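You operate a simulated robot arm through the tools that you are given. There is no shell and no other tool.

Carry out the task below with a simulated robot arm. There is one attempt and no reset: what you move stays moved.

Task
Pack the pink and yellow balls in the teal tub and close it.
Fine: lay the lid on the dryer meanwhile; leave the third ball on the dryer.
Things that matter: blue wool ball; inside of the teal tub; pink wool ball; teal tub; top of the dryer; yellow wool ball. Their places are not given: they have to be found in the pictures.

The check looks at the end state, three seconds after you hand in, the way a careful person would. Anything else that was tipped, shoved, dropped, spilled or broken makes it a failure. Lids that push on must go on centred and level and be pressed home; caps that screw on are set level and turned clockwise until they are tight.

Robot
A 6-joint arm with a two-finger gripper, fixed in place. Base frame: the origin is on the floor under the middle of its stand, x ahead of it, y to its left, z up. Lengths are in mm, angles in degrees, forces in N, time in s.
It reaches about 1417 mm from its shoulder. Its first joint turns from -166.0 to 166.0 degrees. Payload 3.43 kg.
The tool frame sits at the grasp point between the pads (the TCP): z along the fingers, y along the line on which they close. The tips reach 20 mm beyond it. The gripper opens to 190 mm; its body begins 248 mm behind the TCP.
Orientation is that of the tool frame in the base frame, as a unit quaternion [x, y, z, w]. With the fingers straight down and closing along the base's y, the tool's x points along the base's -x, its y along +y and its z along -z.

Tools
- The arm moves only by the tool play_rows. Its arguments are lists of equal length, an entry for each row: "angular": the turn, a rotation vector about the base's x, y, z in units of 6 degrees (1.0 is 6 degrees), a list of three; "xyz": the shift along the base's x, y, z in units of 30 mm (1.0 is 30 mm), a list of three; "grip": the gripper command, from -1 (shut) to 1 (fully open), values between in proportion. In form: {"angular": [[rx, ry, rz], ...], "xyz": [[tx, ty, tz], ...], "grip": [grip, ...]}. A call has 1 to 20 rows; each row shifts and turns the commanded pose from where the row before left it. A call with a number of a shift or a turn outside -1 to 1 is refused whole. Each row takes 0.2 s and may step no farther than 50 mm and 8.6 degrees from the row before; otherwise, or with a gripper value out of range, the whole call is refused. A pose out of reach is approached as far as the arm can. The call stops where the force on the tool passes 70 N (or 10 N more than at its start, if that is more) or the arm is blocked; 0.2 s more then pass. Each finger travels about 153 mm/s and halts on what it meets, pressing with about 27 N; the grip force reading is that of the motor and also rises with nothing between the fingers. The clock runs only during rows and for 0.2 s after the last one: add rows that do not move to give the fingers time. It gives the time, the measured TCP pose, the force on the tool (base axes), the opening and the grip force at its end, in the units of the frame above (readings bear some noise), with the torque about the TCP (base axes, N m) and any sound that the robot's microphone picked up.
- Cameras (640 x 400 px; columns grow to the right, rows downward): "scene" is fixed at [51.3, 499.4, 1641.1]; the picture's right is [-0.53, -0.85, 0.00], its down [-0.42, 0.26, -0.87] and it looks along [0.74, -0.46, -0.50] (base axes); focal length 332 px, centre (320, 200). "wrist" rides on the gripper at [70, -8, -288] in the tool frame; the picture's right is [0.12, 0.99, 0.00], its down [-0.96, 0.11, -0.25] and it looks along [-0.25, 0.03, 0.97] (tool axes); focal length 261 px, centre (320, 200).
- get_image(camera): a new picture of that camera. No time passes.
- slide_trunk(by): moves the trunk up (or, below 0, down) by that many mm; the arm rides with it, the base frame stays. It gives what a move gives, with no picture.
- pixel_to_xyz(camera, pixels): for up to 12 pixels [column, row] of the newest picture of that camera ("zoom" is the newest enlarged one), the place [x, y, z] in the base frame of the surface seen there, good to about 3 mm. No time passes.
- close_up(camera, box): a new picture of the part [left, top, right, bottom] of that camera's present view, enlarged. No time passes.
- finish_job(): hands the job in; it is judged then, once.

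Open the gripper and draw the arm clear of the work before you hand the job in, unless the task says otherwise.

The tools are called after "Request:" as a command line: name --argument value ..., lists and objects as JSON in quotes. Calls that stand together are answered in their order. play_rows: Moves the arm, as the interface text tells. Its arguments: {"type":"object","properties":{"angular":{"type":"array","items":{"type":"array","items":{"type":"number"}}},"xyz":{"type":"array","items":{"type":"array","items":{"type":"number"}}},"grip":{"type":"array","items":{"type":"number"}}},"required":["angular","xyz","grip"]} The other tools are called the same way: slide_trunk (by) moves the trunk up or down; get_image (camera) takes a picture; pixel_to_xyz (camera, pixels) gives the place of the surface under pixels of a picture; close_up (camera, box) takes an enlarged picture of a part of a camera's view; finish_job () hands the job in.

At the start:

```text
time_s: 0.0
position: [608.6, -4.1, 1250.8]
tcp_rot: [0.001, 1.0, 0.0, 0.0]
wrist_force: [-0.5, 0.7, 0.1]
moment: [0.02, 0.01, 0.03]
gripper_width: 189.8
gripper_force: 0.1
trunk travel left (down, up): [-200.0, 240.0]
```

scene: 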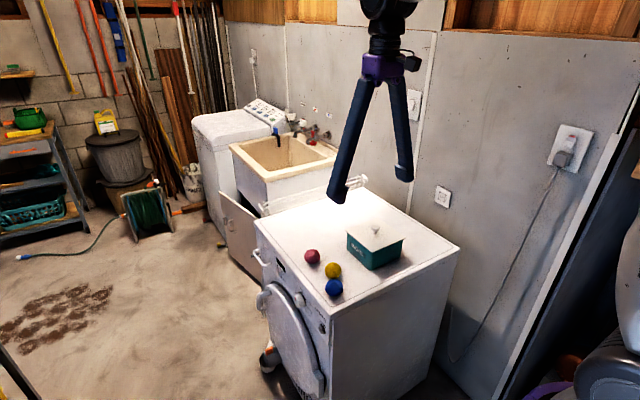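
wrist: 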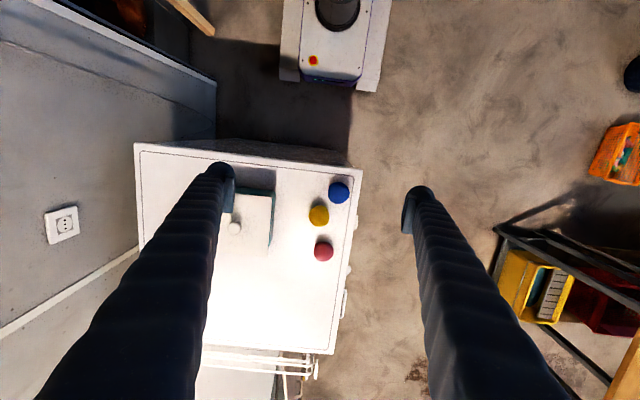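

The scene shows pink (312,257), yellow (333,270) and blue (334,287) balls and the lidded teal tub (375,247) on the dryer top. I take enlarged pictures to measure them.

Request:
close_up --camera "scene" --box '[240, 170, 480, 320]'

Request:
get_image --camera "wrist"

```text
2.67 times, centred on (360, 245) of scene
```

zoom: 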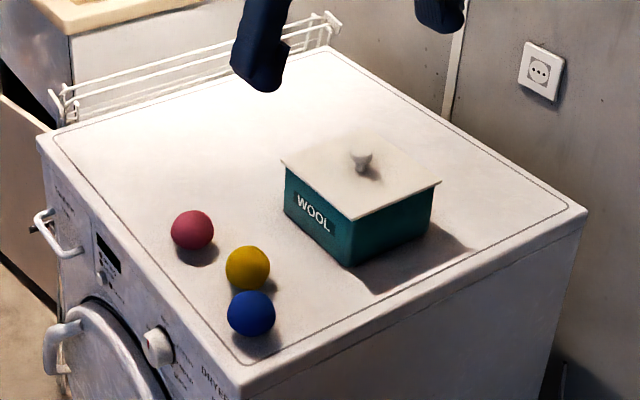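

```text
taken
```

wrist: 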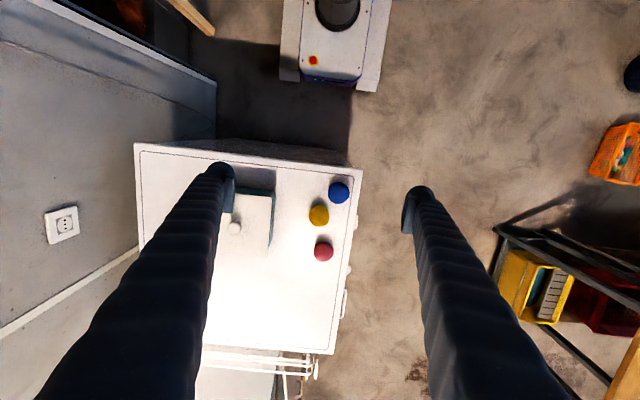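

The lid has a knob at zoom (362,158); corners visible at (283,160), (348,218), (441,181). I ask for the places of these and of the balls.

Request:
pixel_to_xyz --camera "zoom" --pixels '[[362, 154], [283, 161], [350, 217], [439, 182], [372, 134], [192, 222], [247, 260], [251, 306], [310, 185], [349, 263], [287, 208], [425, 232]]'

Request:
pixel_to_xyz --camera "wrist" --pixels '[[235, 228], [339, 192], [318, 215], [323, 250], [268, 244], [270, 198], [237, 197], [300, 300], [150, 160], [350, 180], [320, 340], [300, 200]]'

```text
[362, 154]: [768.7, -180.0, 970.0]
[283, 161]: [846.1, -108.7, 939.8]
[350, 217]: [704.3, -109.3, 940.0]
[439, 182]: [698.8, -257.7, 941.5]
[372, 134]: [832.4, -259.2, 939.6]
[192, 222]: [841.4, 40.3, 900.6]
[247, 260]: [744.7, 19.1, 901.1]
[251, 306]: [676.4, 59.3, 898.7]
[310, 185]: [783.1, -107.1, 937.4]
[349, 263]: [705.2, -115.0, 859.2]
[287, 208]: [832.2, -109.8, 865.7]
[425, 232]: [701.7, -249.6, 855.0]
```

```text
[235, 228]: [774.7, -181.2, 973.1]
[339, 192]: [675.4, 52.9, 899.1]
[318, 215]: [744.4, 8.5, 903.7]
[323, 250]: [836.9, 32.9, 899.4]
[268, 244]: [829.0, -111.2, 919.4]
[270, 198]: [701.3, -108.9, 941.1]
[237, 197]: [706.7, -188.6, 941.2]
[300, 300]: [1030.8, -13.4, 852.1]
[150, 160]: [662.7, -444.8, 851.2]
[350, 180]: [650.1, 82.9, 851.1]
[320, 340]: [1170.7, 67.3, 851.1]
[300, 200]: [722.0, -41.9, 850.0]
```

Lid top is at z≈941 with the knob at about (772,-181,975); the dryer top is at z≈851; balls' tops at z≈902. I move above the knob, narrowing the fingers, to look closer.

Request:
play_rows --angular '[[0, 0, 0], [0, 0, 0], [0, 0, 0], [0, 0, 0], [0, 0, 0], [0, 0, 0], [0, 0, 0], [0, 0, 0], [0, 0, 0], [0, 0, 0]]' --xyz '[[0.681, -0.737, -0.708], [0.681, -0.737, -0.708], [0.681, -0.737, -0.708], [0.681, -0.737, -0.708], [0.681, -0.737, -0.708], [0.681, -0.737, -0.708], [0.681, -0.737, -0.708], [0.681, -0.737, -0.708], [0, 0, 0], [0, 0, 0]]' --grip '[0.5, 0.2, 0, -0.2, -0.3, -0.3, -0.3, -0.3, -0.3, -0.3]'

Request:
get_image --camera "wrist"

Request:
get_image --camera "scene"

```text
time_s: 2.2
position: [771.9, -183.3, 1082.1]
tcp_rot: [0.0, 1.0, 0.0, -0.001]
wrist_force: [-0.5, 0.5, 0.3]
moment: [-0.04, -0.01, 0.01]
gripper_width: 66.4
gripper_force: 0.1
trunk travel left (down, up): [-200.0, 240.0]
```

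```text
taken
```

wrist: 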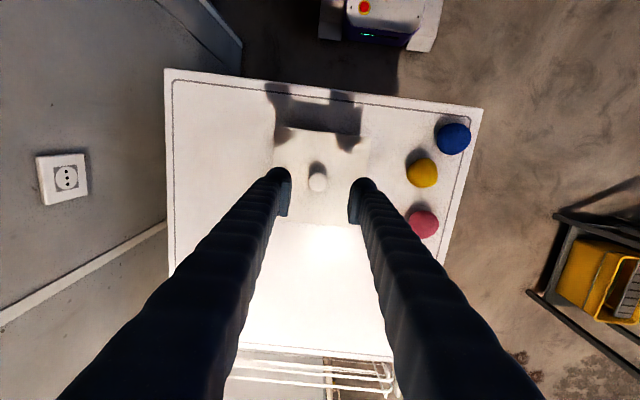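

```text
taken
```

scene: 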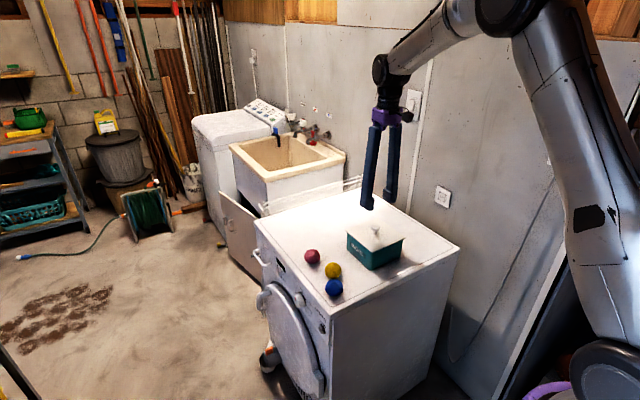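

I take a close-up of the lid from the wrist and the scene, to pin down the knob and the lid edges.

Request:
close_up --camera "wrist" --box '[240, 100, 400, 250]'

Request:
pixel_to_xyz --camera "wrist" --pixels '[[317, 182], [309, 182], [325, 182], [317, 174], [317, 190], [278, 133], [364, 139], [320, 135], [368, 170], [453, 138], [422, 172], [423, 223]]'

Request:
close_up --camera "scene" --box '[330, 170, 420, 280]'

```text
2.67 times, centred on (320, 175) of wrist
```

zoom: 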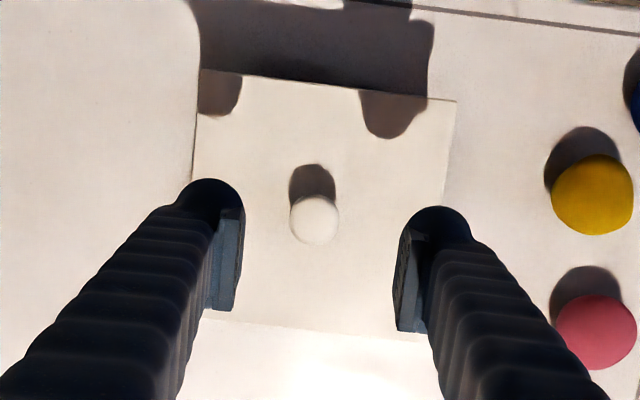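

```text
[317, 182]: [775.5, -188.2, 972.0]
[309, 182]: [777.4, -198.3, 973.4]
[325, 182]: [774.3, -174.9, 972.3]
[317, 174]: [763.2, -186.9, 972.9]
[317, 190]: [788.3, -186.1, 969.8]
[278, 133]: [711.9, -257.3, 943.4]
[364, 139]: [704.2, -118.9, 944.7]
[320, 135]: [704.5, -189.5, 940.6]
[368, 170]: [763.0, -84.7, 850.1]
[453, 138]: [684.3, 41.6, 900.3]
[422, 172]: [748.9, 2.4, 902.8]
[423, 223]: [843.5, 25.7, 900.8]
```

```text
3.64 times, centred on (375, 225) of scene
```

zoom: 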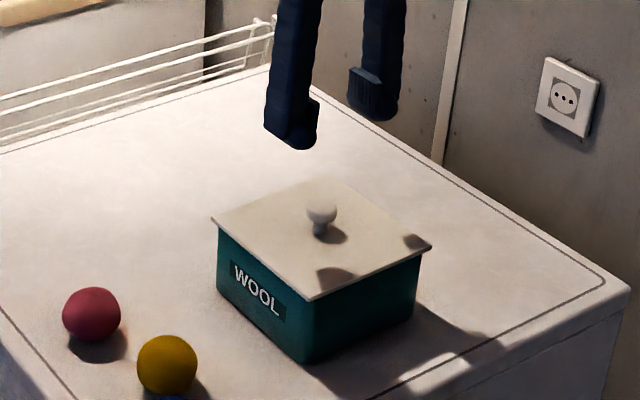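

The lid looks aligned with the base axes (edge slope in wrist matches camera roll). I measure its corners and the tub's walls in the newest enlarged scene picture.

Request:
pixel_to_xyz --camera "zoom" --pixels '[[214, 219], [309, 297], [429, 247], [330, 180], [322, 210], [308, 212], [336, 212], [320, 204], [304, 355], [221, 290], [411, 310], [262, 255]]'

```text
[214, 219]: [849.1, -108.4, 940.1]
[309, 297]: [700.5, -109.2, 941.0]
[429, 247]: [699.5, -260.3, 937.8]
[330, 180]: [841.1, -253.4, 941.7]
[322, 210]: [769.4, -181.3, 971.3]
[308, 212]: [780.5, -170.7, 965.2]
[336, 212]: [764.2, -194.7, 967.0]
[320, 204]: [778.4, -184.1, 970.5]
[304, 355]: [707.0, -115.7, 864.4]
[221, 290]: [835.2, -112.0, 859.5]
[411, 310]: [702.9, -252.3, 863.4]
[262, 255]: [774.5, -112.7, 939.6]
```

Lid centre and knob are at about (774.5,-184), so I descend over the knob to TCP z≈966 (tips ~4 mm above the lid) with the fingers 66 mm open.

Request:
play_rows --angular '[[0, 0, 0], [0, 0, 0], [0, 0, 0], [0, 0, 0], [0, 0, 0], [0, 0, 0], [0, 0, 0], [0, 0, 0]]' --xyz '[[0.085, -0.025, -0.6], [0, 0, -0.6], [0, 0, -0.6], [0, 0, -0.6], [0, 0, -0.6], [0, 0, -0.5], [0, 0, -0.36], [0, 0, 0]]' --grip '[-0.3, -0.3, -0.3, -0.3, -0.3, -0.3, -0.3, -0.3]'

Request:
close_up --camera "scene" --box '[330, 170, 420, 280]'

Request:
close_up --camera "wrist" --box '[240, 100, 400, 250]'

```text
time_s: 4.0
position: [775.9, -181.5, 964.7]
tcp_rot: [0.0, 1.0, -0.001, 0.001]
wrist_force: [0.6, -0.3, 0.4]
moment: [-0.01, 0.02, -0.04]
gripper_width: 66.8
gripper_force: 0.1
trunk travel left (down, up): [-200.0, 240.0]
```

```text
3.64 times, centred on (375, 225) of scene
```

zoom: 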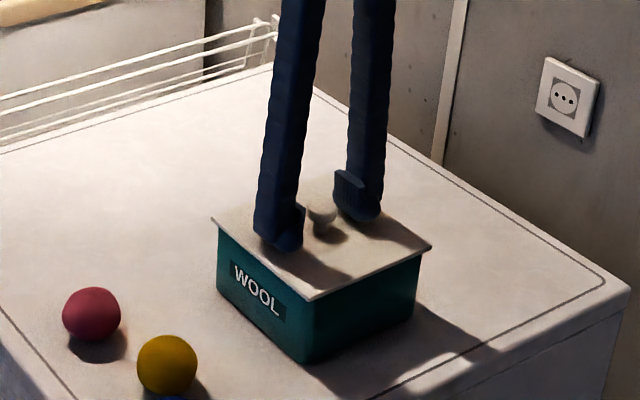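

```text
2.67 times, centred on (320, 175) of wrist
```

zoom: 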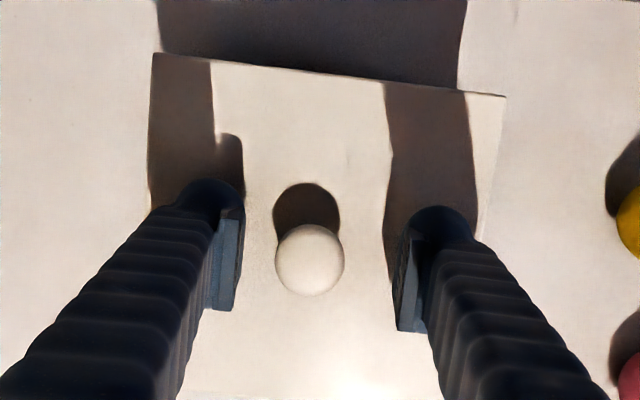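

The knob sits about 3 mm to -y of the pads' middle (zoom 310 vs 319), so I shift by -2.5 mm in y and close the fingers.

Request:
play_rows --angular '[[0, 0, 0], [0, 0, 0], [0, 0, 0], [0, 0, 0], [0, 0, 0]]' --xyz '[[0, -0.085, 0], [0, 0, 0], [0, 0, 0], [0, 0, 0], [0, 0, 0]]' --grip '[-0.5, -0.65, -0.75, -1, -1]'

Request:
close_up --camera "wrist" --box '[240, 100, 400, 250]'

```text
time_s: 5.2
position: [774.4, -184.1, 966.4]
tcp_rot: [0.0, 1.0, 0.0, 0.0]
wrist_force: [-0.2, 0.7, 0.7]
moment: [-0.01, 0.0, 0.02]
gripper_width: 27.1
gripper_force: 27.2
trunk travel left (down, up): [-200.0, 240.0]
heard: snap
```

```text
2.67 times, centred on (320, 175) of wrist
```

zoom: 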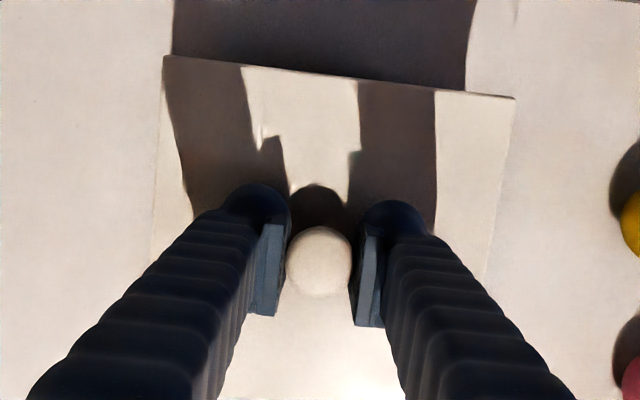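

The knob is held (27.1 mm, 27 N; a snap was heard as the pads met it). I lift slowly, a few mm first, to see whether the lid sticks.

Request:
play_rows --angular '[[0, 0, 0], [0, 0, 0], [0, 0, 0], [0, 0, 0], [0, 0, 0], [0, 0, 0]]' --xyz '[[0, 0, 0.1], [0, 0, 0.1], [0, 0, 0.1], [0, 0, 0.1], [0, 0, 0.1], [0, 0, 0]]' --grip '[-1, -1, -1, -1, -1, -1]'

Request:
close_up --camera "scene" --box '[330, 170, 420, 280]'

```text
time_s: 6.6
position: [775.6, -183.9, 981.6]
tcp_rot: [0.0, 1.0, -0.001, 0.0]
wrist_force: [-0.7, 0.0, 0.1]
moment: [0.02, -0.03, -0.02]
gripper_width: 25.1
gripper_force: 26.9
trunk travel left (down, up): [-200.0, 240.0]
```

```text
3.64 times, centred on (375, 225) of scene
```

zoom: 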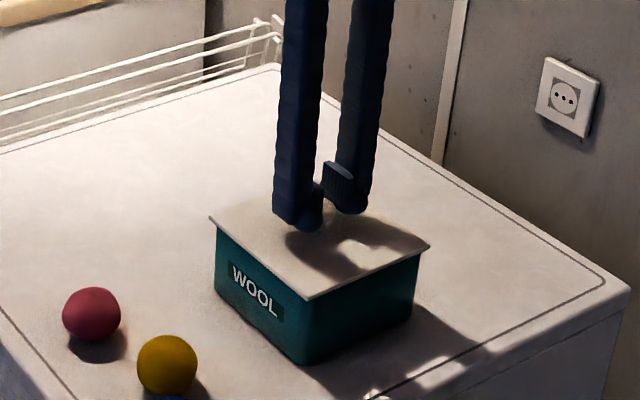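

The lid seems to have stayed on the tub while the fingers rose. I look from the wrist and check heights.

Request:
pixel_to_xyz --camera "zoom" --pixels '[[211, 217], [309, 297], [427, 245], [262, 255], [304, 355], [221, 290], [411, 310], [340, 245]]'

Request:
close_up --camera "wrist" --box '[240, 100, 400, 250]'

Request:
close_up --camera "scene" --box '[350, 200, 410, 245]'

```text
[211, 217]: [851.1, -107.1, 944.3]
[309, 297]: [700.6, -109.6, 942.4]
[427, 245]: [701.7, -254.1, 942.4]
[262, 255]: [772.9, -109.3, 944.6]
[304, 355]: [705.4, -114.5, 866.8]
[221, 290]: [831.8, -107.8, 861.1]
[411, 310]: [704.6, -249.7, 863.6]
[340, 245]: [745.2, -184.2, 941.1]
```

```text
2.67 times, centred on (320, 175) of wrist
```

zoom: 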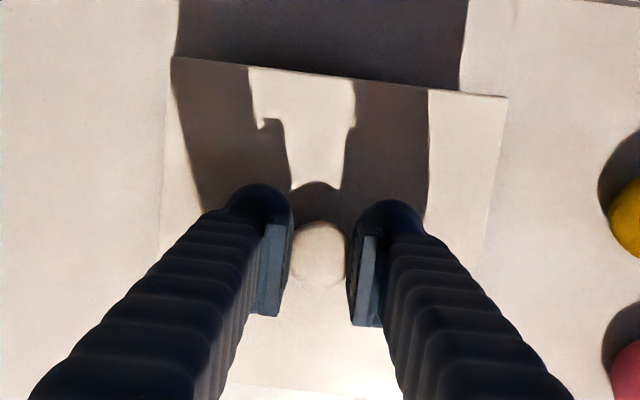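

```text
8.89 times, centred on (380, 222) of scene
```

zoom: 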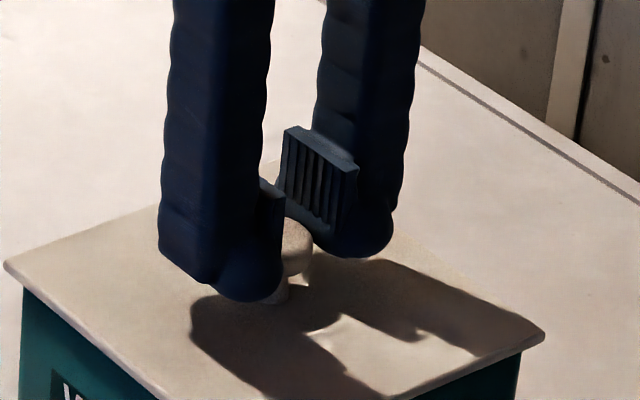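

The fingers slid up to the top of the knob ball; I check the lid-to-tub seam closely before regripping lower.

Request:
close_up --camera "scene" --box '[340, 225, 410, 272]'

```text
8.51 times, centred on (375, 248) of scene
```

zoom: 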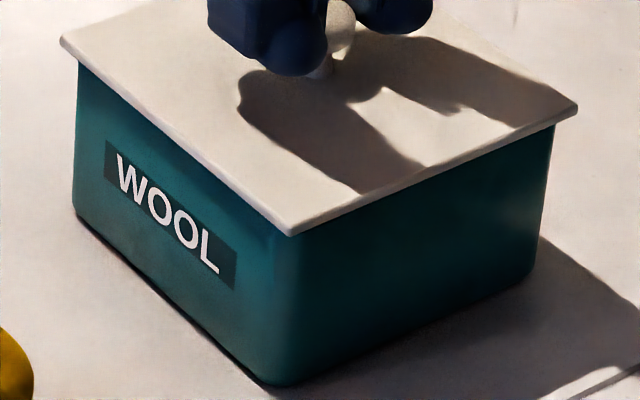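

Lid still seated. I open, go back down to TCP z≈963 and regrip the knob around its neck.

Request:
play_rows --angular '[[0, 0, 0], [0, 0, 0], [0, 0, 0], [0, 0, 0]]' --xyz '[[0, 0, 0], [0, 0, 0], [0, 0, 0], [0, 0, 0]]' --grip '[-0.6, -0.5, -0.5, -0.5]'

Request:
close_up --camera "scene" --box '[340, 225, 410, 272]'

Request:
close_up --camera "wrist" --box '[240, 100, 400, 250]'

```text
time_s: 7.6
position: [775.4, -183.2, 981.5]
tcp_rot: [-0.001, 1.0, 0.001, -0.001]
wrist_force: [-0.4, 0.9, 0.5]
moment: [-0.02, 0.0, 0.01]
gripper_width: 47.7
gripper_force: 0.1
trunk travel left (down, up): [-200.0, 240.0]
```

```text
8.51 times, centred on (375, 248) of scene
```

zoom: 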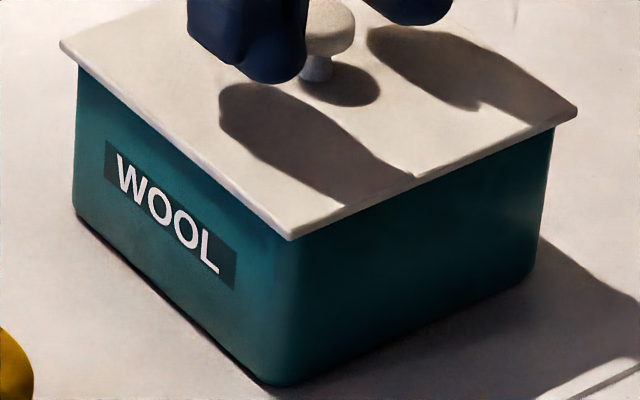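

```text
2.67 times, centred on (320, 175) of wrist
```

zoom: 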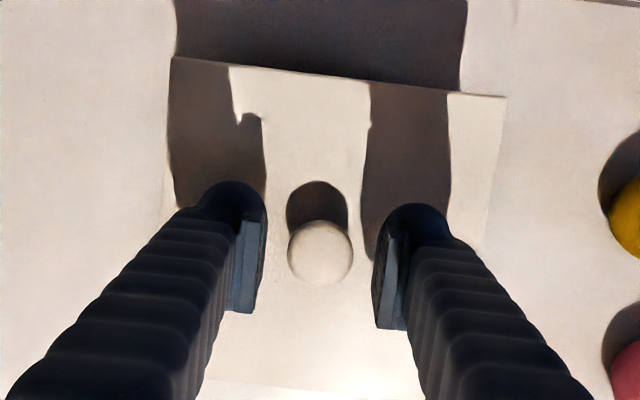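

The mushroom knob's head is now centred between the pads (zoom 320,252). I lower 19 mm to TCP z≈962.5 and close again.

Request:
play_rows --angular '[[0, 0, 0], [0, 0, 0], [0, 0, 0], [0, 0, 0], [0, 0, 0], [0, 0, 0], [0, 0, 0]]' --xyz '[[0, 0, -0.3], [0, 0, -0.25], [0, 0, -0.04], [0, 0, 0], [0, 0, 0], [0, 0, 0], [0, 0, 0]]' --grip '[-0.5, -0.5, -0.5, -0.65, -1, -1, -1]'

Request:
play_rows --angular '[[0, 0, 0], [0, 0, 0]]' --xyz '[[0, 0, 0.1], [0, 0, 0.0]]' --grip '[-1, -1]'

Request:
close_up --camera "scene" --box '[340, 225, 410, 272]'

```text
time_s: 9.2
position: [775.5, -183.1, 962.9]
tcp_rot: [0.0, 1.0, 0.0, 0.0]
wrist_force: [0.2, -0.2, 0.7]
moment: [0.0, 0.0, -0.01]
gripper_width: 25.1
gripper_force: 27.0
trunk travel left (down, up): [-200.0, 240.0]
```

```text
time_s: 9.8
position: [776.0, -183.5, 965.5]
tcp_rot: [0.0, 1.0, 0.0, 0.001]
wrist_force: [1.1, 0.5, -0.1]
moment: [0.05, 0.0, -0.04]
gripper_width: 25.2
gripper_force: 27.0
trunk travel left (down, up): [-200.0, 240.0]
```

```text
8.51 times, centred on (375, 248) of scene
```

zoom: 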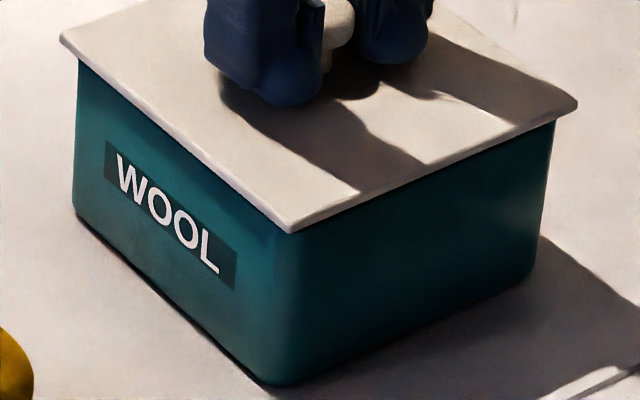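

The lid's front corner rose from zoom row 240 to 233 with the 3 mm lift, so it is coming along. I lift on in small steps.

Request:
play_rows --angular '[[0, 0, 0], [0, 0, 0], [0, 0, 0], [0, 0, 0]]' --xyz '[[0, 0, 0.05], [0, 0, 0.05], [0, 0, 0.05], [0, 0, 0.0]]' --grip '[-1, -1, -1, -1]'

Request:
close_up --camera "scene" --box '[340, 225, 410, 272]'

```text
time_s: 10.8
position: [777.1, -183.8, 970.6]
tcp_rot: [0.0, 1.0, 0.0, -0.001]
wrist_force: [-0.3, 0.0, -0.3]
moment: [0.03, -0.01, 0.03]
gripper_width: 25.3
gripper_force: 26.6
trunk travel left (down, up): [-200.0, 240.0]
```

```text
8.51 times, centred on (375, 248) of scene
```

zoom: 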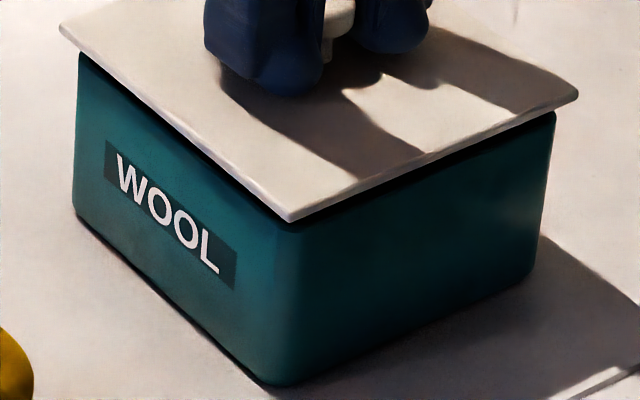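

The lid is now coming off, a dark gap opens under it. I lift it 100 mm clear and look.

Request:
play_rows --angular '[[0, 0, 0], [0, 0, 0], [0, 0, 0], [0, 0, 0], [0, 0, 0], [0, 0, 0], [0, 0, 0], [0, 0, 0], [0, 0, 0], [0, 0, 0], [0, 0, 0]]' --xyz '[[0, 0, 0.15], [0, 0, 0.25], [0, 0, 0.3], [0, 0, 0.4], [0, 0, 0.4], [0, 0, 0.4], [0, 0, 0.4], [0, 0, 0.4], [0, 0, 0.4], [0, 0, 0.3], [0, 0, 0]]' --grip '[-1, -1, -1, -1, -1, -1, -1, -1, -1, -1, -1]'

Request:
close_up --camera "scene" --box '[320, 160, 440, 280]'

Request:
get_image --camera "wrist"

```text
time_s: 13.2
position: [775.3, -184.9, 1072.6]
tcp_rot: [-0.001, 1.0, 0.0, 0.0]
wrist_force: [0.3, -0.2, 0.0]
moment: [0.0, 0.0, 0.04]
gripper_width: 25.2
gripper_force: 27.1
trunk travel left (down, up): [-200.0, 240.0]
```

```text
3.33 times, centred on (380, 220) of scene
```

zoom: 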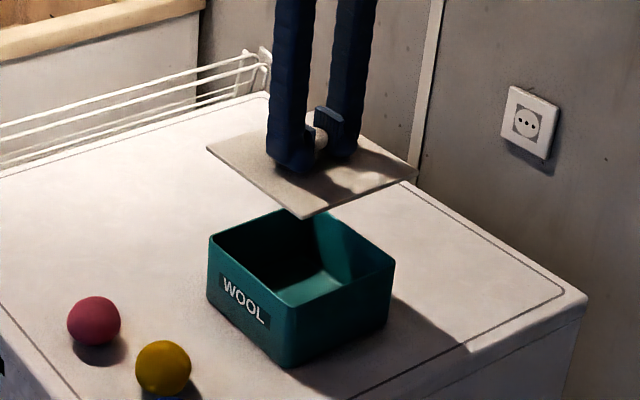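

```text
taken
```

wrist: 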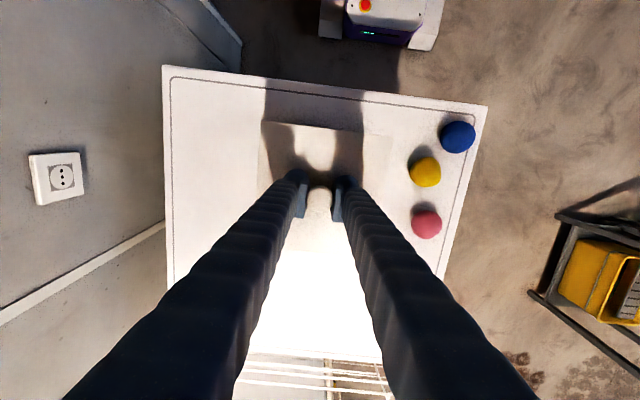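

The lid is free and hanging level; the tub is open. I measure the tub's rim, the lid in the air and the free dryer surface beyond.

Request:
pixel_to_xyz --camera "zoom" --pixels '[[211, 237], [288, 306], [393, 265], [330, 216], [330, 275], [210, 147], [303, 215], [415, 178], [250, 270], [130, 170], [200, 140], [245, 110]]'

Request:
get_image --camera "scene"

```text
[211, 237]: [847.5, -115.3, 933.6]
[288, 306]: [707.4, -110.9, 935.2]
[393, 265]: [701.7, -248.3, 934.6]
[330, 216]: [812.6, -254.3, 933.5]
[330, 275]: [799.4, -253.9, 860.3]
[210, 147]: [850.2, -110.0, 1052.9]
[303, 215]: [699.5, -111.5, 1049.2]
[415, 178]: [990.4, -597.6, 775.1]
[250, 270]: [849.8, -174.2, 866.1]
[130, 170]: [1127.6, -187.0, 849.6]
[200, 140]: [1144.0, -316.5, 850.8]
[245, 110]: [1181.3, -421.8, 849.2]
```

```text
taken
```

scene: 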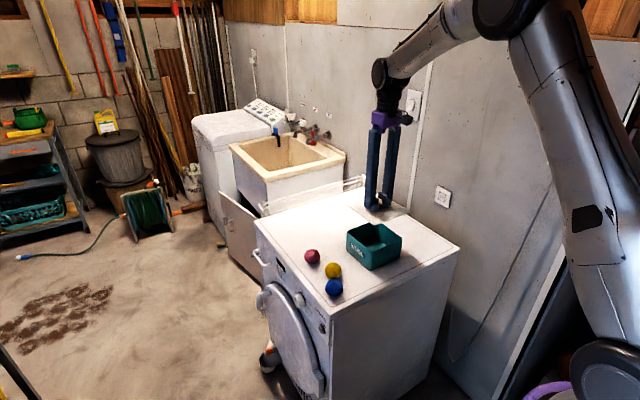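

The area around (1005,-184) is clear dryer top at z≈850. I carry the lid 230 mm along +x at this height.

Request:
play_rows --angular '[[0, 0, 0], [0, 0, 0], [0, 0, 0], [0, 0, 0], [0, 0, 0], [0, 0, 0], [0, 0, 0], [0, 0, 0], [0, 0, 0], [0, 0, 0], [0, 0, 0], [0, 0, 0], [0, 0, 0], [0, 0, 0]]' --xyz '[[0.3, 0, 0], [0.5, 0, 0], [0.7, 0, 0], [0.7, 0, 0], [0.7, 0, 0], [0.7, 0, 0], [0.7, 0, 0], [0.7, 0, 0], [0.7, 0, 0], [0.7, 0, 0], [0.6, 0, 0], [0.4, 0, 0], [0.27, 0, 0], [0, 0, 0]]' --grip '[-1, -1, -1, -1, -1, -1, -1, -1, -1, -1, -1, -1, -1, -1]'

Request:
get_image --camera "scene"

Request:
get_image --camera "wrist"

```text
time_s: 16.2
position: [982.3, -179.3, 1065.0]
tcp_rot: [0.0, 1.0, 0.0, -0.001]
wrist_force: [-0.3, 0.3, -0.5]
moment: [0.01, 0.0, 0.03]
gripper_width: 25.1
gripper_force: 26.8
out of reach, approached as far as the arm can: row 11, 12, 13
trunk travel left (down, up): [-200.0, 240.0]
```

```text
taken
```

scene: 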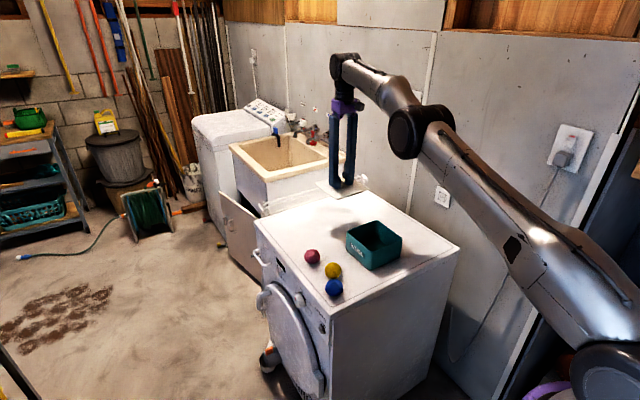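

```text
taken
```

wrist: 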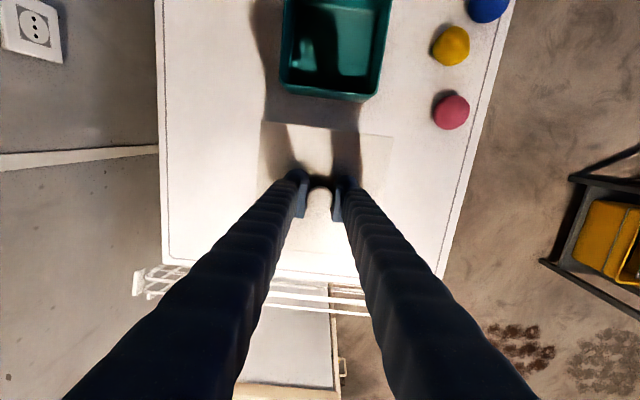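

The arm is at its reach limit at x≈982 (tcp z fell to 1065). I step down 15 mm and see where the command pose stands.

Request:
play_rows --angular '[[0, 0, 0], [0, 0, 0], [0, 0, 0]]' --xyz '[[-0.2, 0, -0.5], [0, 0, -0.5], [0, 0, 0]]' --grip '[-1, -1, -1]'

```text
time_s: 17.0
position: [979.1, -181.8, 1035.1]
tcp_rot: [0.0, 1.0, 0.0, 0.0]
wrist_force: [0.2, -0.3, 0.2]
moment: [-0.02, 0.03, -0.02]
gripper_width: 25.1
gripper_force: 26.9
trunk travel left (down, up): [-200.0, 240.0]
```

Now at (979,-182,1035), with the lid 57 mm clear of the tub. I lower to about z=893, then I will feel for contact slowly.

Request:
play_rows --angular '[[0, 0, 0], [0, 0, 0], [0, 0, 0], [0, 0, 0], [0, 0, 0], [0, 0, 0], [0, 0, 0], [0, 0, 0], [0, 0, 0], [0, 0, 0], [0, 0, 0]]' --xyz '[[0, 0, -0.5], [0, 0, -0.6], [0, 0, -0.6], [0, 0, -0.6], [0, 0, -0.6], [0, 0, -0.5], [0, 0, -0.4], [0, 0, -0.3], [0, 0, -0.3], [0, 0, -0.3], [0, 0, 0]]' --grip '[-1, -1, -1, -1, -1, -1, -1, -1, -1, -1, -1]'

Request:
close_up --camera "scene" --box '[290, 150, 410, 225]'

```text
time_s: 19.4
position: [978.0, -179.5, 895.2]
tcp_rot: [0.0, 1.0, 0.0, -0.001]
wrist_force: [-0.9, 0.0, -0.7]
moment: [0.01, 0.04, -0.02]
gripper_width: 25.3
gripper_force: 27.1
trunk travel left (down, up): [-200.0, 240.0]
```

```text
5.33 times, centred on (350, 188) of scene
```

zoom: 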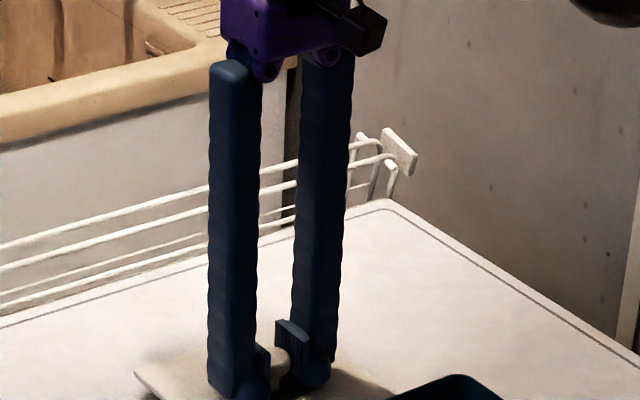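

Lid underside is still ~10–17 mm above the dryer. I lower in small steps watching the force.

Request:
play_rows --angular '[[0, 0, 0], [0, 0, 0], [0, 0, 0]]' --xyz '[[0, 0, -0.1], [0, 0, -0.1], [0, 0, 0]]' --grip '[-1, -1, -1]'

Request:
close_up --camera "scene" --box '[300, 195, 380, 245]'

```text
time_s: 20.2
position: [976.2, -179.2, 889.1]
tcp_rot: [0.0, 1.0, 0.0, -0.001]
wrist_force: [-0.4, -0.6, -1.0]
moment: [0.03, 0.01, -0.03]
gripper_width: 25.1
gripper_force: 27.2
trunk travel left (down, up): [-200.0, 240.0]
```

```text
8.00 times, centred on (340, 220) of scene
```

zoom: 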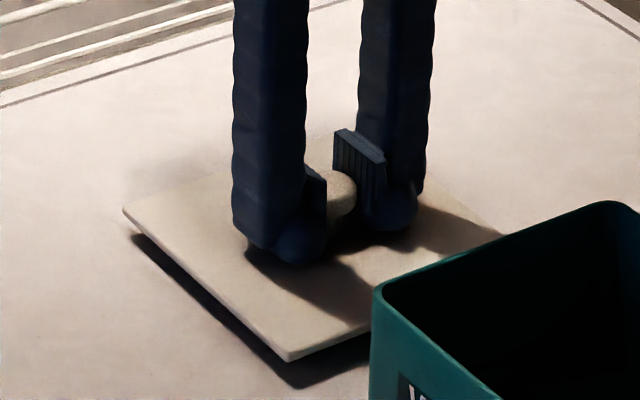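

A shadow gap remains under the lid. I continue down in 2–3 mm steps.

Request:
play_rows --angular '[[0, 0, 0], [0, 0, 0], [0, 0, 0]]' --xyz '[[0, 0, -0.07], [0, 0, -0.07], [0, 0, 0]]' --grip '[-1, -1, -1]'

Request:
play_rows --angular '[[0, 0, 0], [0, 0, 0]]' --xyz '[[0, 0, -0.06], [0, 0, 0]]' --grip '[-1, -1]'

Request:
close_up --camera "scene" --box '[300, 195, 380, 245]'

```text
time_s: 21.0
position: [976.7, -180.6, 886.9]
tcp_rot: [0.0, 1.0, 0.0, 0.001]
wrist_force: [2.8, -1.2, 14.1]
moment: [-0.1, 0.25, -0.01]
gripper_width: 25.1
gripper_force: 27.2
trunk travel left (down, up): [-200.0, 240.0]
```

```text
time_s: 21.6
position: [976.3, -180.6, 885.9]
tcp_rot: [0.0, 1.0, -0.001, 0.002]
wrist_force: [3.1, 0.2, 26.8]
moment: [-0.01, 0.15, 0.01]
gripper_width: 25.3
gripper_force: 27.4
trunk travel left (down, up): [-200.0, 240.0]
```

```text
8.00 times, centred on (340, 220) of scene
```

zoom: 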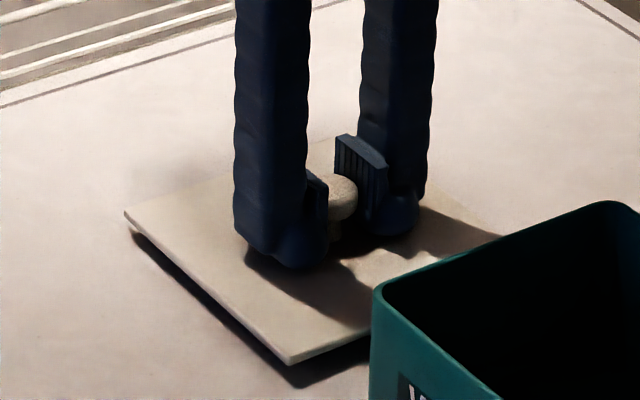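

Contact at TCP z≈887 (26.8 N up): the lid rests on its inner plug, ~14 mm thick in all. I relieve 1.5 mm and open the fingers to 66 mm.

Request:
play_rows --angular '[[0, 0, 0], [0, 0, 0], [0, 0, 0], [0, 0, 0], [0, 0, 0]]' --xyz '[[0, 0, 0.06], [0, 0, 0], [0, 0, 0], [0, 0, 0], [0, 0, 0]]' --grip '[-1, -1, -0.6, -0.3, -0.3]'

Request:
close_up --camera "scene" --box '[300, 195, 380, 245]'

Request:
close_up --camera "wrist" --box '[240, 100, 400, 250]'

```text
time_s: 22.8
position: [976.0, -178.8, 885.7]
tcp_rot: [0.0, 1.0, 0.0, -0.001]
wrist_force: [-3.7, 2.6, 12.6]
moment: [-0.05, 0.01, 0.1]
gripper_width: 63.7
gripper_force: 0.0
trunk travel left (down, up): [-200.0, 240.0]
```

```text
8.00 times, centred on (340, 220) of scene
```

zoom: 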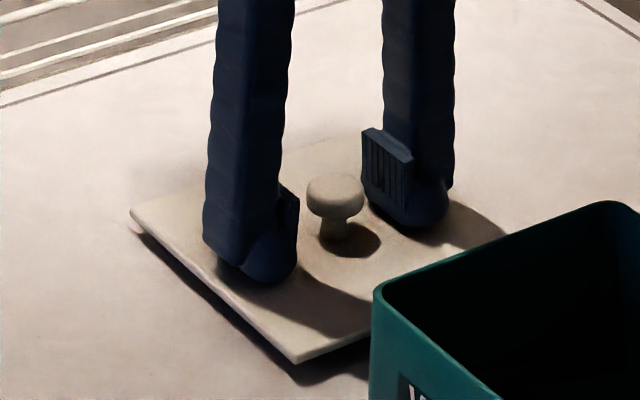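

```text
2.67 times, centred on (320, 175) of wrist
```

zoom: 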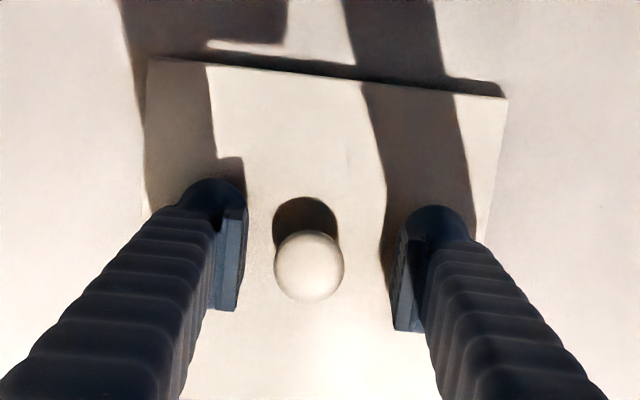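

The knob is released and the lid lies on the dryer; the tips just touch the lid (12 N). I rise straight up and then look at everything from above.

Request:
play_rows --angular '[[0, 0, 0], [0, 0, 0], [0, 0, 0], [0, 0, 0], [0, 0, 0], [0, 0, 0], [0, 0, 0], [0, 0, 0]]' --xyz '[[0, 0, 0.1], [0, 0, 0.3], [0, 0, 0.6], [0, 0, 0.7], [0, 0, 0.7], [0, 0, 0.7], [0, 0, 0.7], [0, 0, 0]]' --grip '[-0.3, -0.3, -0.3, -0.3, -0.3, -0.3, -0.3, -0.3]'

Request:
get_image --camera "scene"

Request:
get_image --camera "wrist"

```text
time_s: 24.6
position: [979.5, -180.6, 997.8]
tcp_rot: [0.0, 1.0, 0.0, 0.0]
wrist_force: [0.4, -0.9, -0.3]
moment: [0.01, -0.02, -0.03]
gripper_width: 66.6
gripper_force: 0.0
trunk travel left (down, up): [-200.0, 240.0]
```

```text
taken
```

scene: 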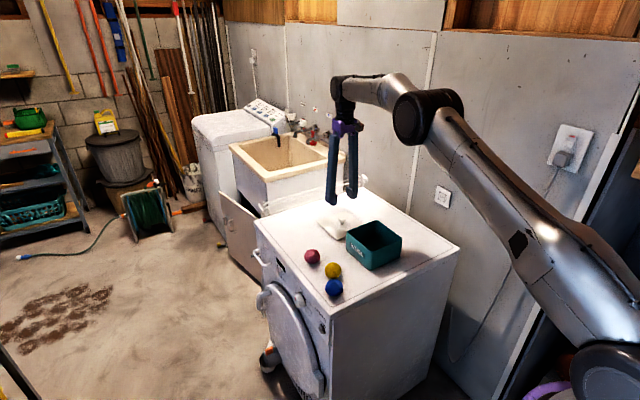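

```text
taken
```

wrist: 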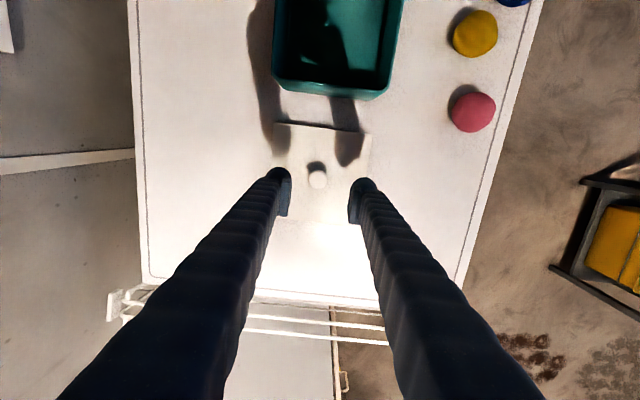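

The lid lies flat at about (977,-181). Now I go over the pink ball, about (838,33), with the fingers opened to ~100 mm.

Request:
play_rows --angular '[[0, 0, 0], [0, 0, 0], [0, 0, 0], [0, 0, 0], [0, 0, 0], [0, 0, 0], [0, 0, 0], [0, 0, 0], [0, 0, 0], [0, 0, 0], [0, 0, 0]]' --xyz '[[-0.25, 0.4, 0], [-0.5, 0.75, 0], [-0.5, 0.75, 0], [-0.5, 0.75, 0], [-0.5, 0.75, 0], [-0.5, 0.75, 0], [-0.5, 0.75, 0], [-0.5, 0.75, 0], [-0.5, 0.75, 0], [-0.38, 0.75, 0], [0, 0, 0]]' --grip '[-0.3, -0.2, -0.1, 0, 0.05, 0.05, 0.05, 0.05, 0.05, 0.05, 0.05]'

Request:
get_image --camera "wrist"

Request:
close_up --camera "scene" --box '[280, 210, 420, 310]'

```text
time_s: 27.0
position: [835.8, 35.2, 998.0]
tcp_rot: [0.0, 1.0, 0.0, 0.0]
wrist_force: [0.4, -0.6, -0.1]
moment: [-0.08, 0.0, 0.0]
gripper_width: 99.8
gripper_force: 0.0
trunk travel left (down, up): [-200.0, 240.0]
```

```text
taken
```

wrist: 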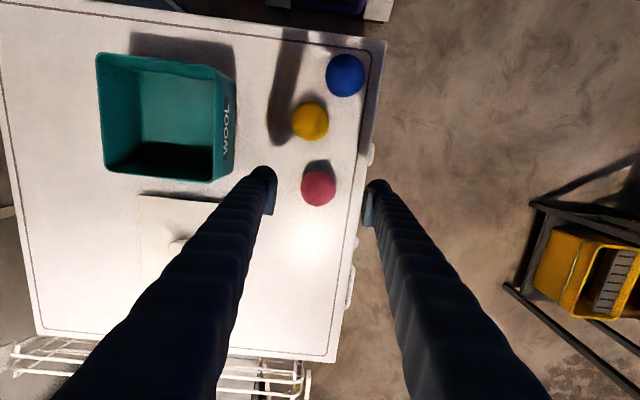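

```text
4.00 times, centred on (350, 260) of scene
```

zoom: 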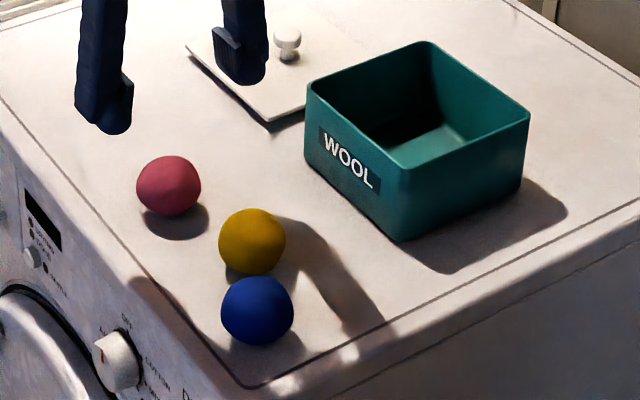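

I measure the pink, yellow and blue balls and the tub's inside from this wrist view (pink 319,188; yellow 310,121; blue 345,75).

Request:
pixel_to_xyz --camera "wrist" --pixels '[[319, 188], [304, 188], [334, 188], [319, 172], [319, 203], [310, 121], [293, 121], [326, 121], [345, 75], [165, 120], [213, 178], [102, 58]]'

Request:
pixel_to_xyz --camera "zoom" --pixels '[[169, 172], [169, 205], [140, 185], [198, 185], [250, 225], [256, 295], [420, 145], [430, 50], [310, 85], [405, 163], [522, 115], [288, 35]]'

```text
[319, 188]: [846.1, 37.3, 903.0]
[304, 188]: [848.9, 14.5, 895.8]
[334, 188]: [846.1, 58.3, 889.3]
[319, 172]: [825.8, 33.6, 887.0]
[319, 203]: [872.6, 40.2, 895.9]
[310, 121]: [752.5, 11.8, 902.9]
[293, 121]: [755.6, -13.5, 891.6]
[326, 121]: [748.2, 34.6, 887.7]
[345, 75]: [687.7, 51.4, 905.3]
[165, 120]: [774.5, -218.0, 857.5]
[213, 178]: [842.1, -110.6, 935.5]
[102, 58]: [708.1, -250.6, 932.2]
```

```text
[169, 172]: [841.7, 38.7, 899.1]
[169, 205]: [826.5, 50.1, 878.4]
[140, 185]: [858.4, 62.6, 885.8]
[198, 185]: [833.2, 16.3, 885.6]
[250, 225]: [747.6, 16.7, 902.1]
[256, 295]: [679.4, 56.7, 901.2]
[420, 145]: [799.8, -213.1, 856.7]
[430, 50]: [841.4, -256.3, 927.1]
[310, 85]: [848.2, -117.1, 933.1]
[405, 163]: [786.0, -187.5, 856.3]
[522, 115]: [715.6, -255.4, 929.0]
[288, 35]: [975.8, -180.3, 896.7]
```

Pink centre is about (847,38,877), 53 mm across. I shift +10 mm in x, +3 in y and descend 120 mm over it.

Request:
play_rows --angular '[[0, 0, 0], [0, 0, 0], [0, 0, 0], [0, 0, 0], [0, 0, 0], [0, 0, 0], [0, 0, 0], [0, 0, 0]]' --xyz '[[0.35, 0.1, -0.3], [0, 0, -0.7], [0, 0, -0.7], [0, 0, -0.7], [0, 0, -0.7], [0, 0, -0.5], [0, 0, -0.4], [0, 0, 0]]' --grip '[0.05, 0.05, 0.05, 0.05, 0.05, 0.05, 0.05, 0.05]'

Request:
get_image --camera "wrist"

Request:
close_up --camera "scene" --box '[280, 210, 420, 310]'

```text
time_s: 28.8
position: [847.7, 36.3, 878.7]
tcp_rot: [-0.001, 1.0, 0.0, -0.001]
wrist_force: [0.1, 0.1, 0.8]
moment: [-0.02, -0.02, -0.03]
gripper_width: 99.6
gripper_force: 0.0
trunk travel left (down, up): [-200.0, 240.0]
```

```text
taken
```

wrist: 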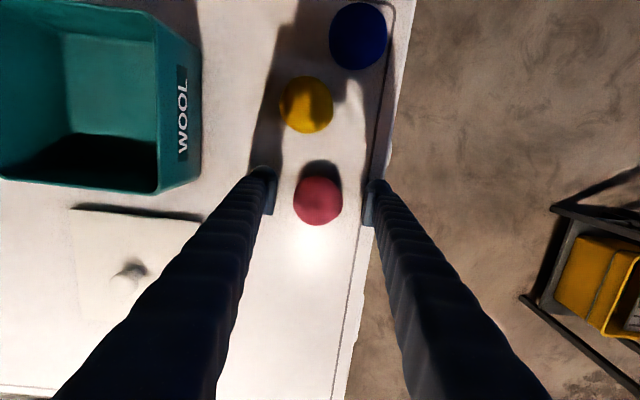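

```text
4.00 times, centred on (350, 260) of scene
```

zoom: 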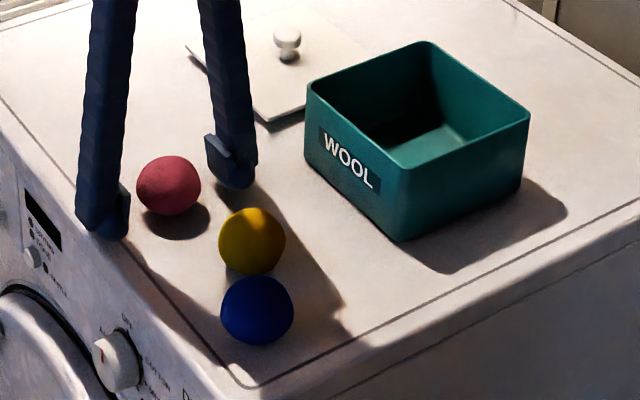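

The pink ball (319,199) is centred between the pads. I close on it, gradually.

Request:
play_rows --angular '[[0, 0, 0], [0, 0, 0], [0, 0, 0], [0, 0, 0], [0, 0, 0]]' --xyz '[[0, 0, 0], [0, 0, 0], [0, 0, 0], [0, 0, 0], [0, 0, 0]]' --grip '[-0.2, -0.4, -0.6, -0.6, -0.6]'

Request:
play_rows --angular '[[0, 0, 0], [0, 0, 0], [0, 0, 0], [0, 0, 0]]' --xyz '[[0, 0, 0.2], [0, 0, 0.4], [0, 0, 0.4], [0, 0, 0]]' --grip '[-0.6, -0.6, -0.6, -0.6]'

Request:
close_up --camera "scene" --box '[280, 210, 420, 310]'

```text
time_s: 30.0
position: [848.0, 36.0, 878.3]
tcp_rot: [0.0, 1.0, 0.0, 0.0]
wrist_force: [-1.2, 0.4, 2.9]
moment: [-0.01, 0.06, -0.03]
gripper_width: 51.6
gripper_force: 26.8
trunk travel left (down, up): [-200.0, 240.0]
```

```text
time_s: 31.0
position: [848.3, 36.4, 908.0]
tcp_rot: [0.0, 1.0, 0.0, 0.0]
wrist_force: [-0.5, 0.1, -0.4]
moment: [-0.02, -0.02, 0.01]
gripper_width: 49.2
gripper_force: 27.1
trunk travel left (down, up): [-200.0, 240.0]
```

```text
4.00 times, centred on (350, 260) of scene
```

zoom: 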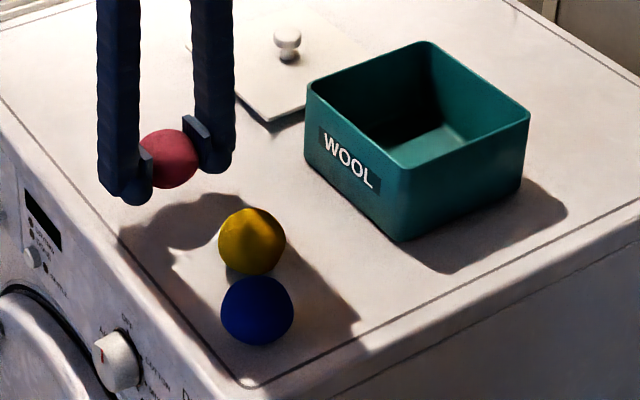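

The pink ball is held (49 mm) and clear of the surface. I lift to z≈1016 and carry it over the tub's far half, at about (808,-183).

Request:
play_rows --angular '[[0, 0, 0], [0, 0, 0], [0, 0, 0], [0, 0, 0], [0, 0, 0], [0, 0, 0], [0, 0, 0], [0, 0, 0], [0, 0, 0], [0, 0, 0], [0, 0, 0], [0, 0, 0], [0, 0, 0], [0, 0, 0], [0, 0, 0], [0, 0, 0], [0, 0, 0]]' --xyz '[[0, 0, 0.5], [0, 0, 0.8], [0, 0, 0.8], [0, 0, 0.8], [0, 0, 0.7], [-0.1, -0.4, 0], [-0.13, -0.7, 0], [-0.13, -0.7, 0], [-0.13, -0.7, 0], [-0.13, -0.7, 0], [-0.13, -0.7, 0], [-0.13, -0.7, 0], [-0.13, -0.7, 0], [-0.13, -0.7, 0], [-0.13, -0.7, 0], [-0.06, -0.6, 0], [0, 0, 0]]' --grip '[-0.6, -0.6, -0.6, -0.6, -0.6, -0.6, -0.6, -0.6, -0.6, -0.6, -0.6, -0.6, -0.6, -0.6, -0.6, -0.6, -0.6]'

Request:
get_image --camera "wrist"

Request:
close_up --camera "scene" --box '[300, 180, 440, 280]'

```text
time_s: 34.6
position: [806.7, -179.0, 1017.7]
tcp_rot: [0.0, 1.0, 0.0, -0.001]
wrist_force: [0.8, 0.0, 0.0]
moment: [0.04, 0.02, 0.03]
gripper_width: 48.5
gripper_force: 27.0
trunk travel left (down, up): [-200.0, 240.0]
```

```text
taken
```

wrist: 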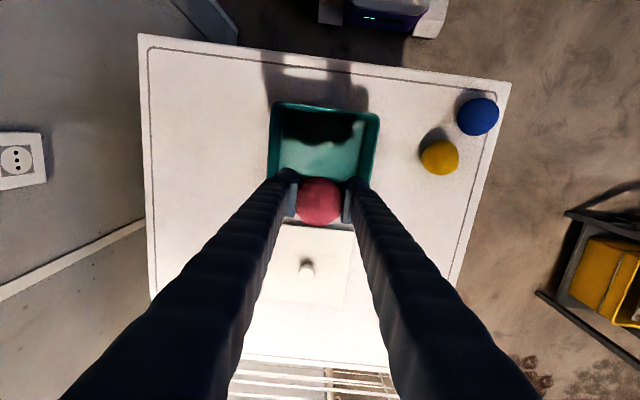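

```text
4.00 times, centred on (370, 230) of scene
```

zoom: 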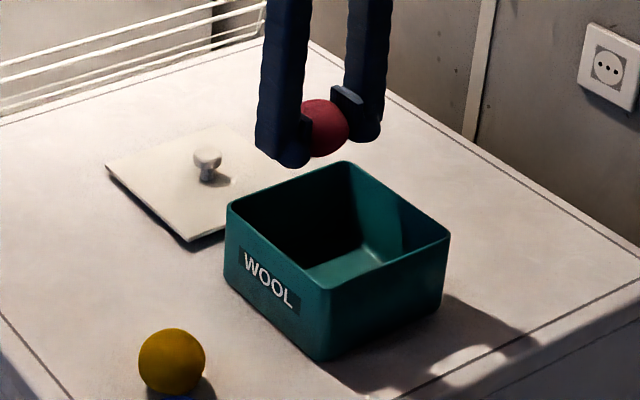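

I check the tub's rim from the wrist (corners near (274,107), (378,116)) and take one more pose reading before going down.

Request:
pixel_to_xyz --camera "wrist" --pixels '[[278, 108], [374, 118], [271, 160], [371, 170], [276, 150], [367, 155], [320, 107]]'

Request:
pixel_to_xyz --camera "zoom" --pixels '[[232, 208], [326, 286], [444, 238], [345, 165], [280, 188], [395, 200], [385, 262], [280, 245], [360, 270]]'

Request:
play_rows --angular '[[0, 0, 0]]' --xyz '[[0, 0, 0]]' --grip '[-0.6]'

```text
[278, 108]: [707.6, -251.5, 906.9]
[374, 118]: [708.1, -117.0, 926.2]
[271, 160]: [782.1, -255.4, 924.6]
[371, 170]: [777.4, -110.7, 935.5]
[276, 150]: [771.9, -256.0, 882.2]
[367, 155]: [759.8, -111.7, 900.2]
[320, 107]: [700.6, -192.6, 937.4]
```

```text
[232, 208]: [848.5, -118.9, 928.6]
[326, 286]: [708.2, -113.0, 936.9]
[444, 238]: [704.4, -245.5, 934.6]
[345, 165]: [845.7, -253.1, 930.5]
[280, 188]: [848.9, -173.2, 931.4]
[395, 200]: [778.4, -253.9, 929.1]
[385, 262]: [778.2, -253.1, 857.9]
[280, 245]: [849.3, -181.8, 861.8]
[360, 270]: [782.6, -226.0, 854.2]
```

```text
time_s: 35.0
position: [806.4, -179.5, 1018.0]
tcp_rot: [0.0, 1.0, 0.0, 0.0]
wrist_force: [0.0, -0.4, -0.4]
moment: [0.01, 0.04, 0.0]
gripper_width: 48.5
gripper_force: 26.5
trunk travel left (down, up): [-200.0, 240.0]
```

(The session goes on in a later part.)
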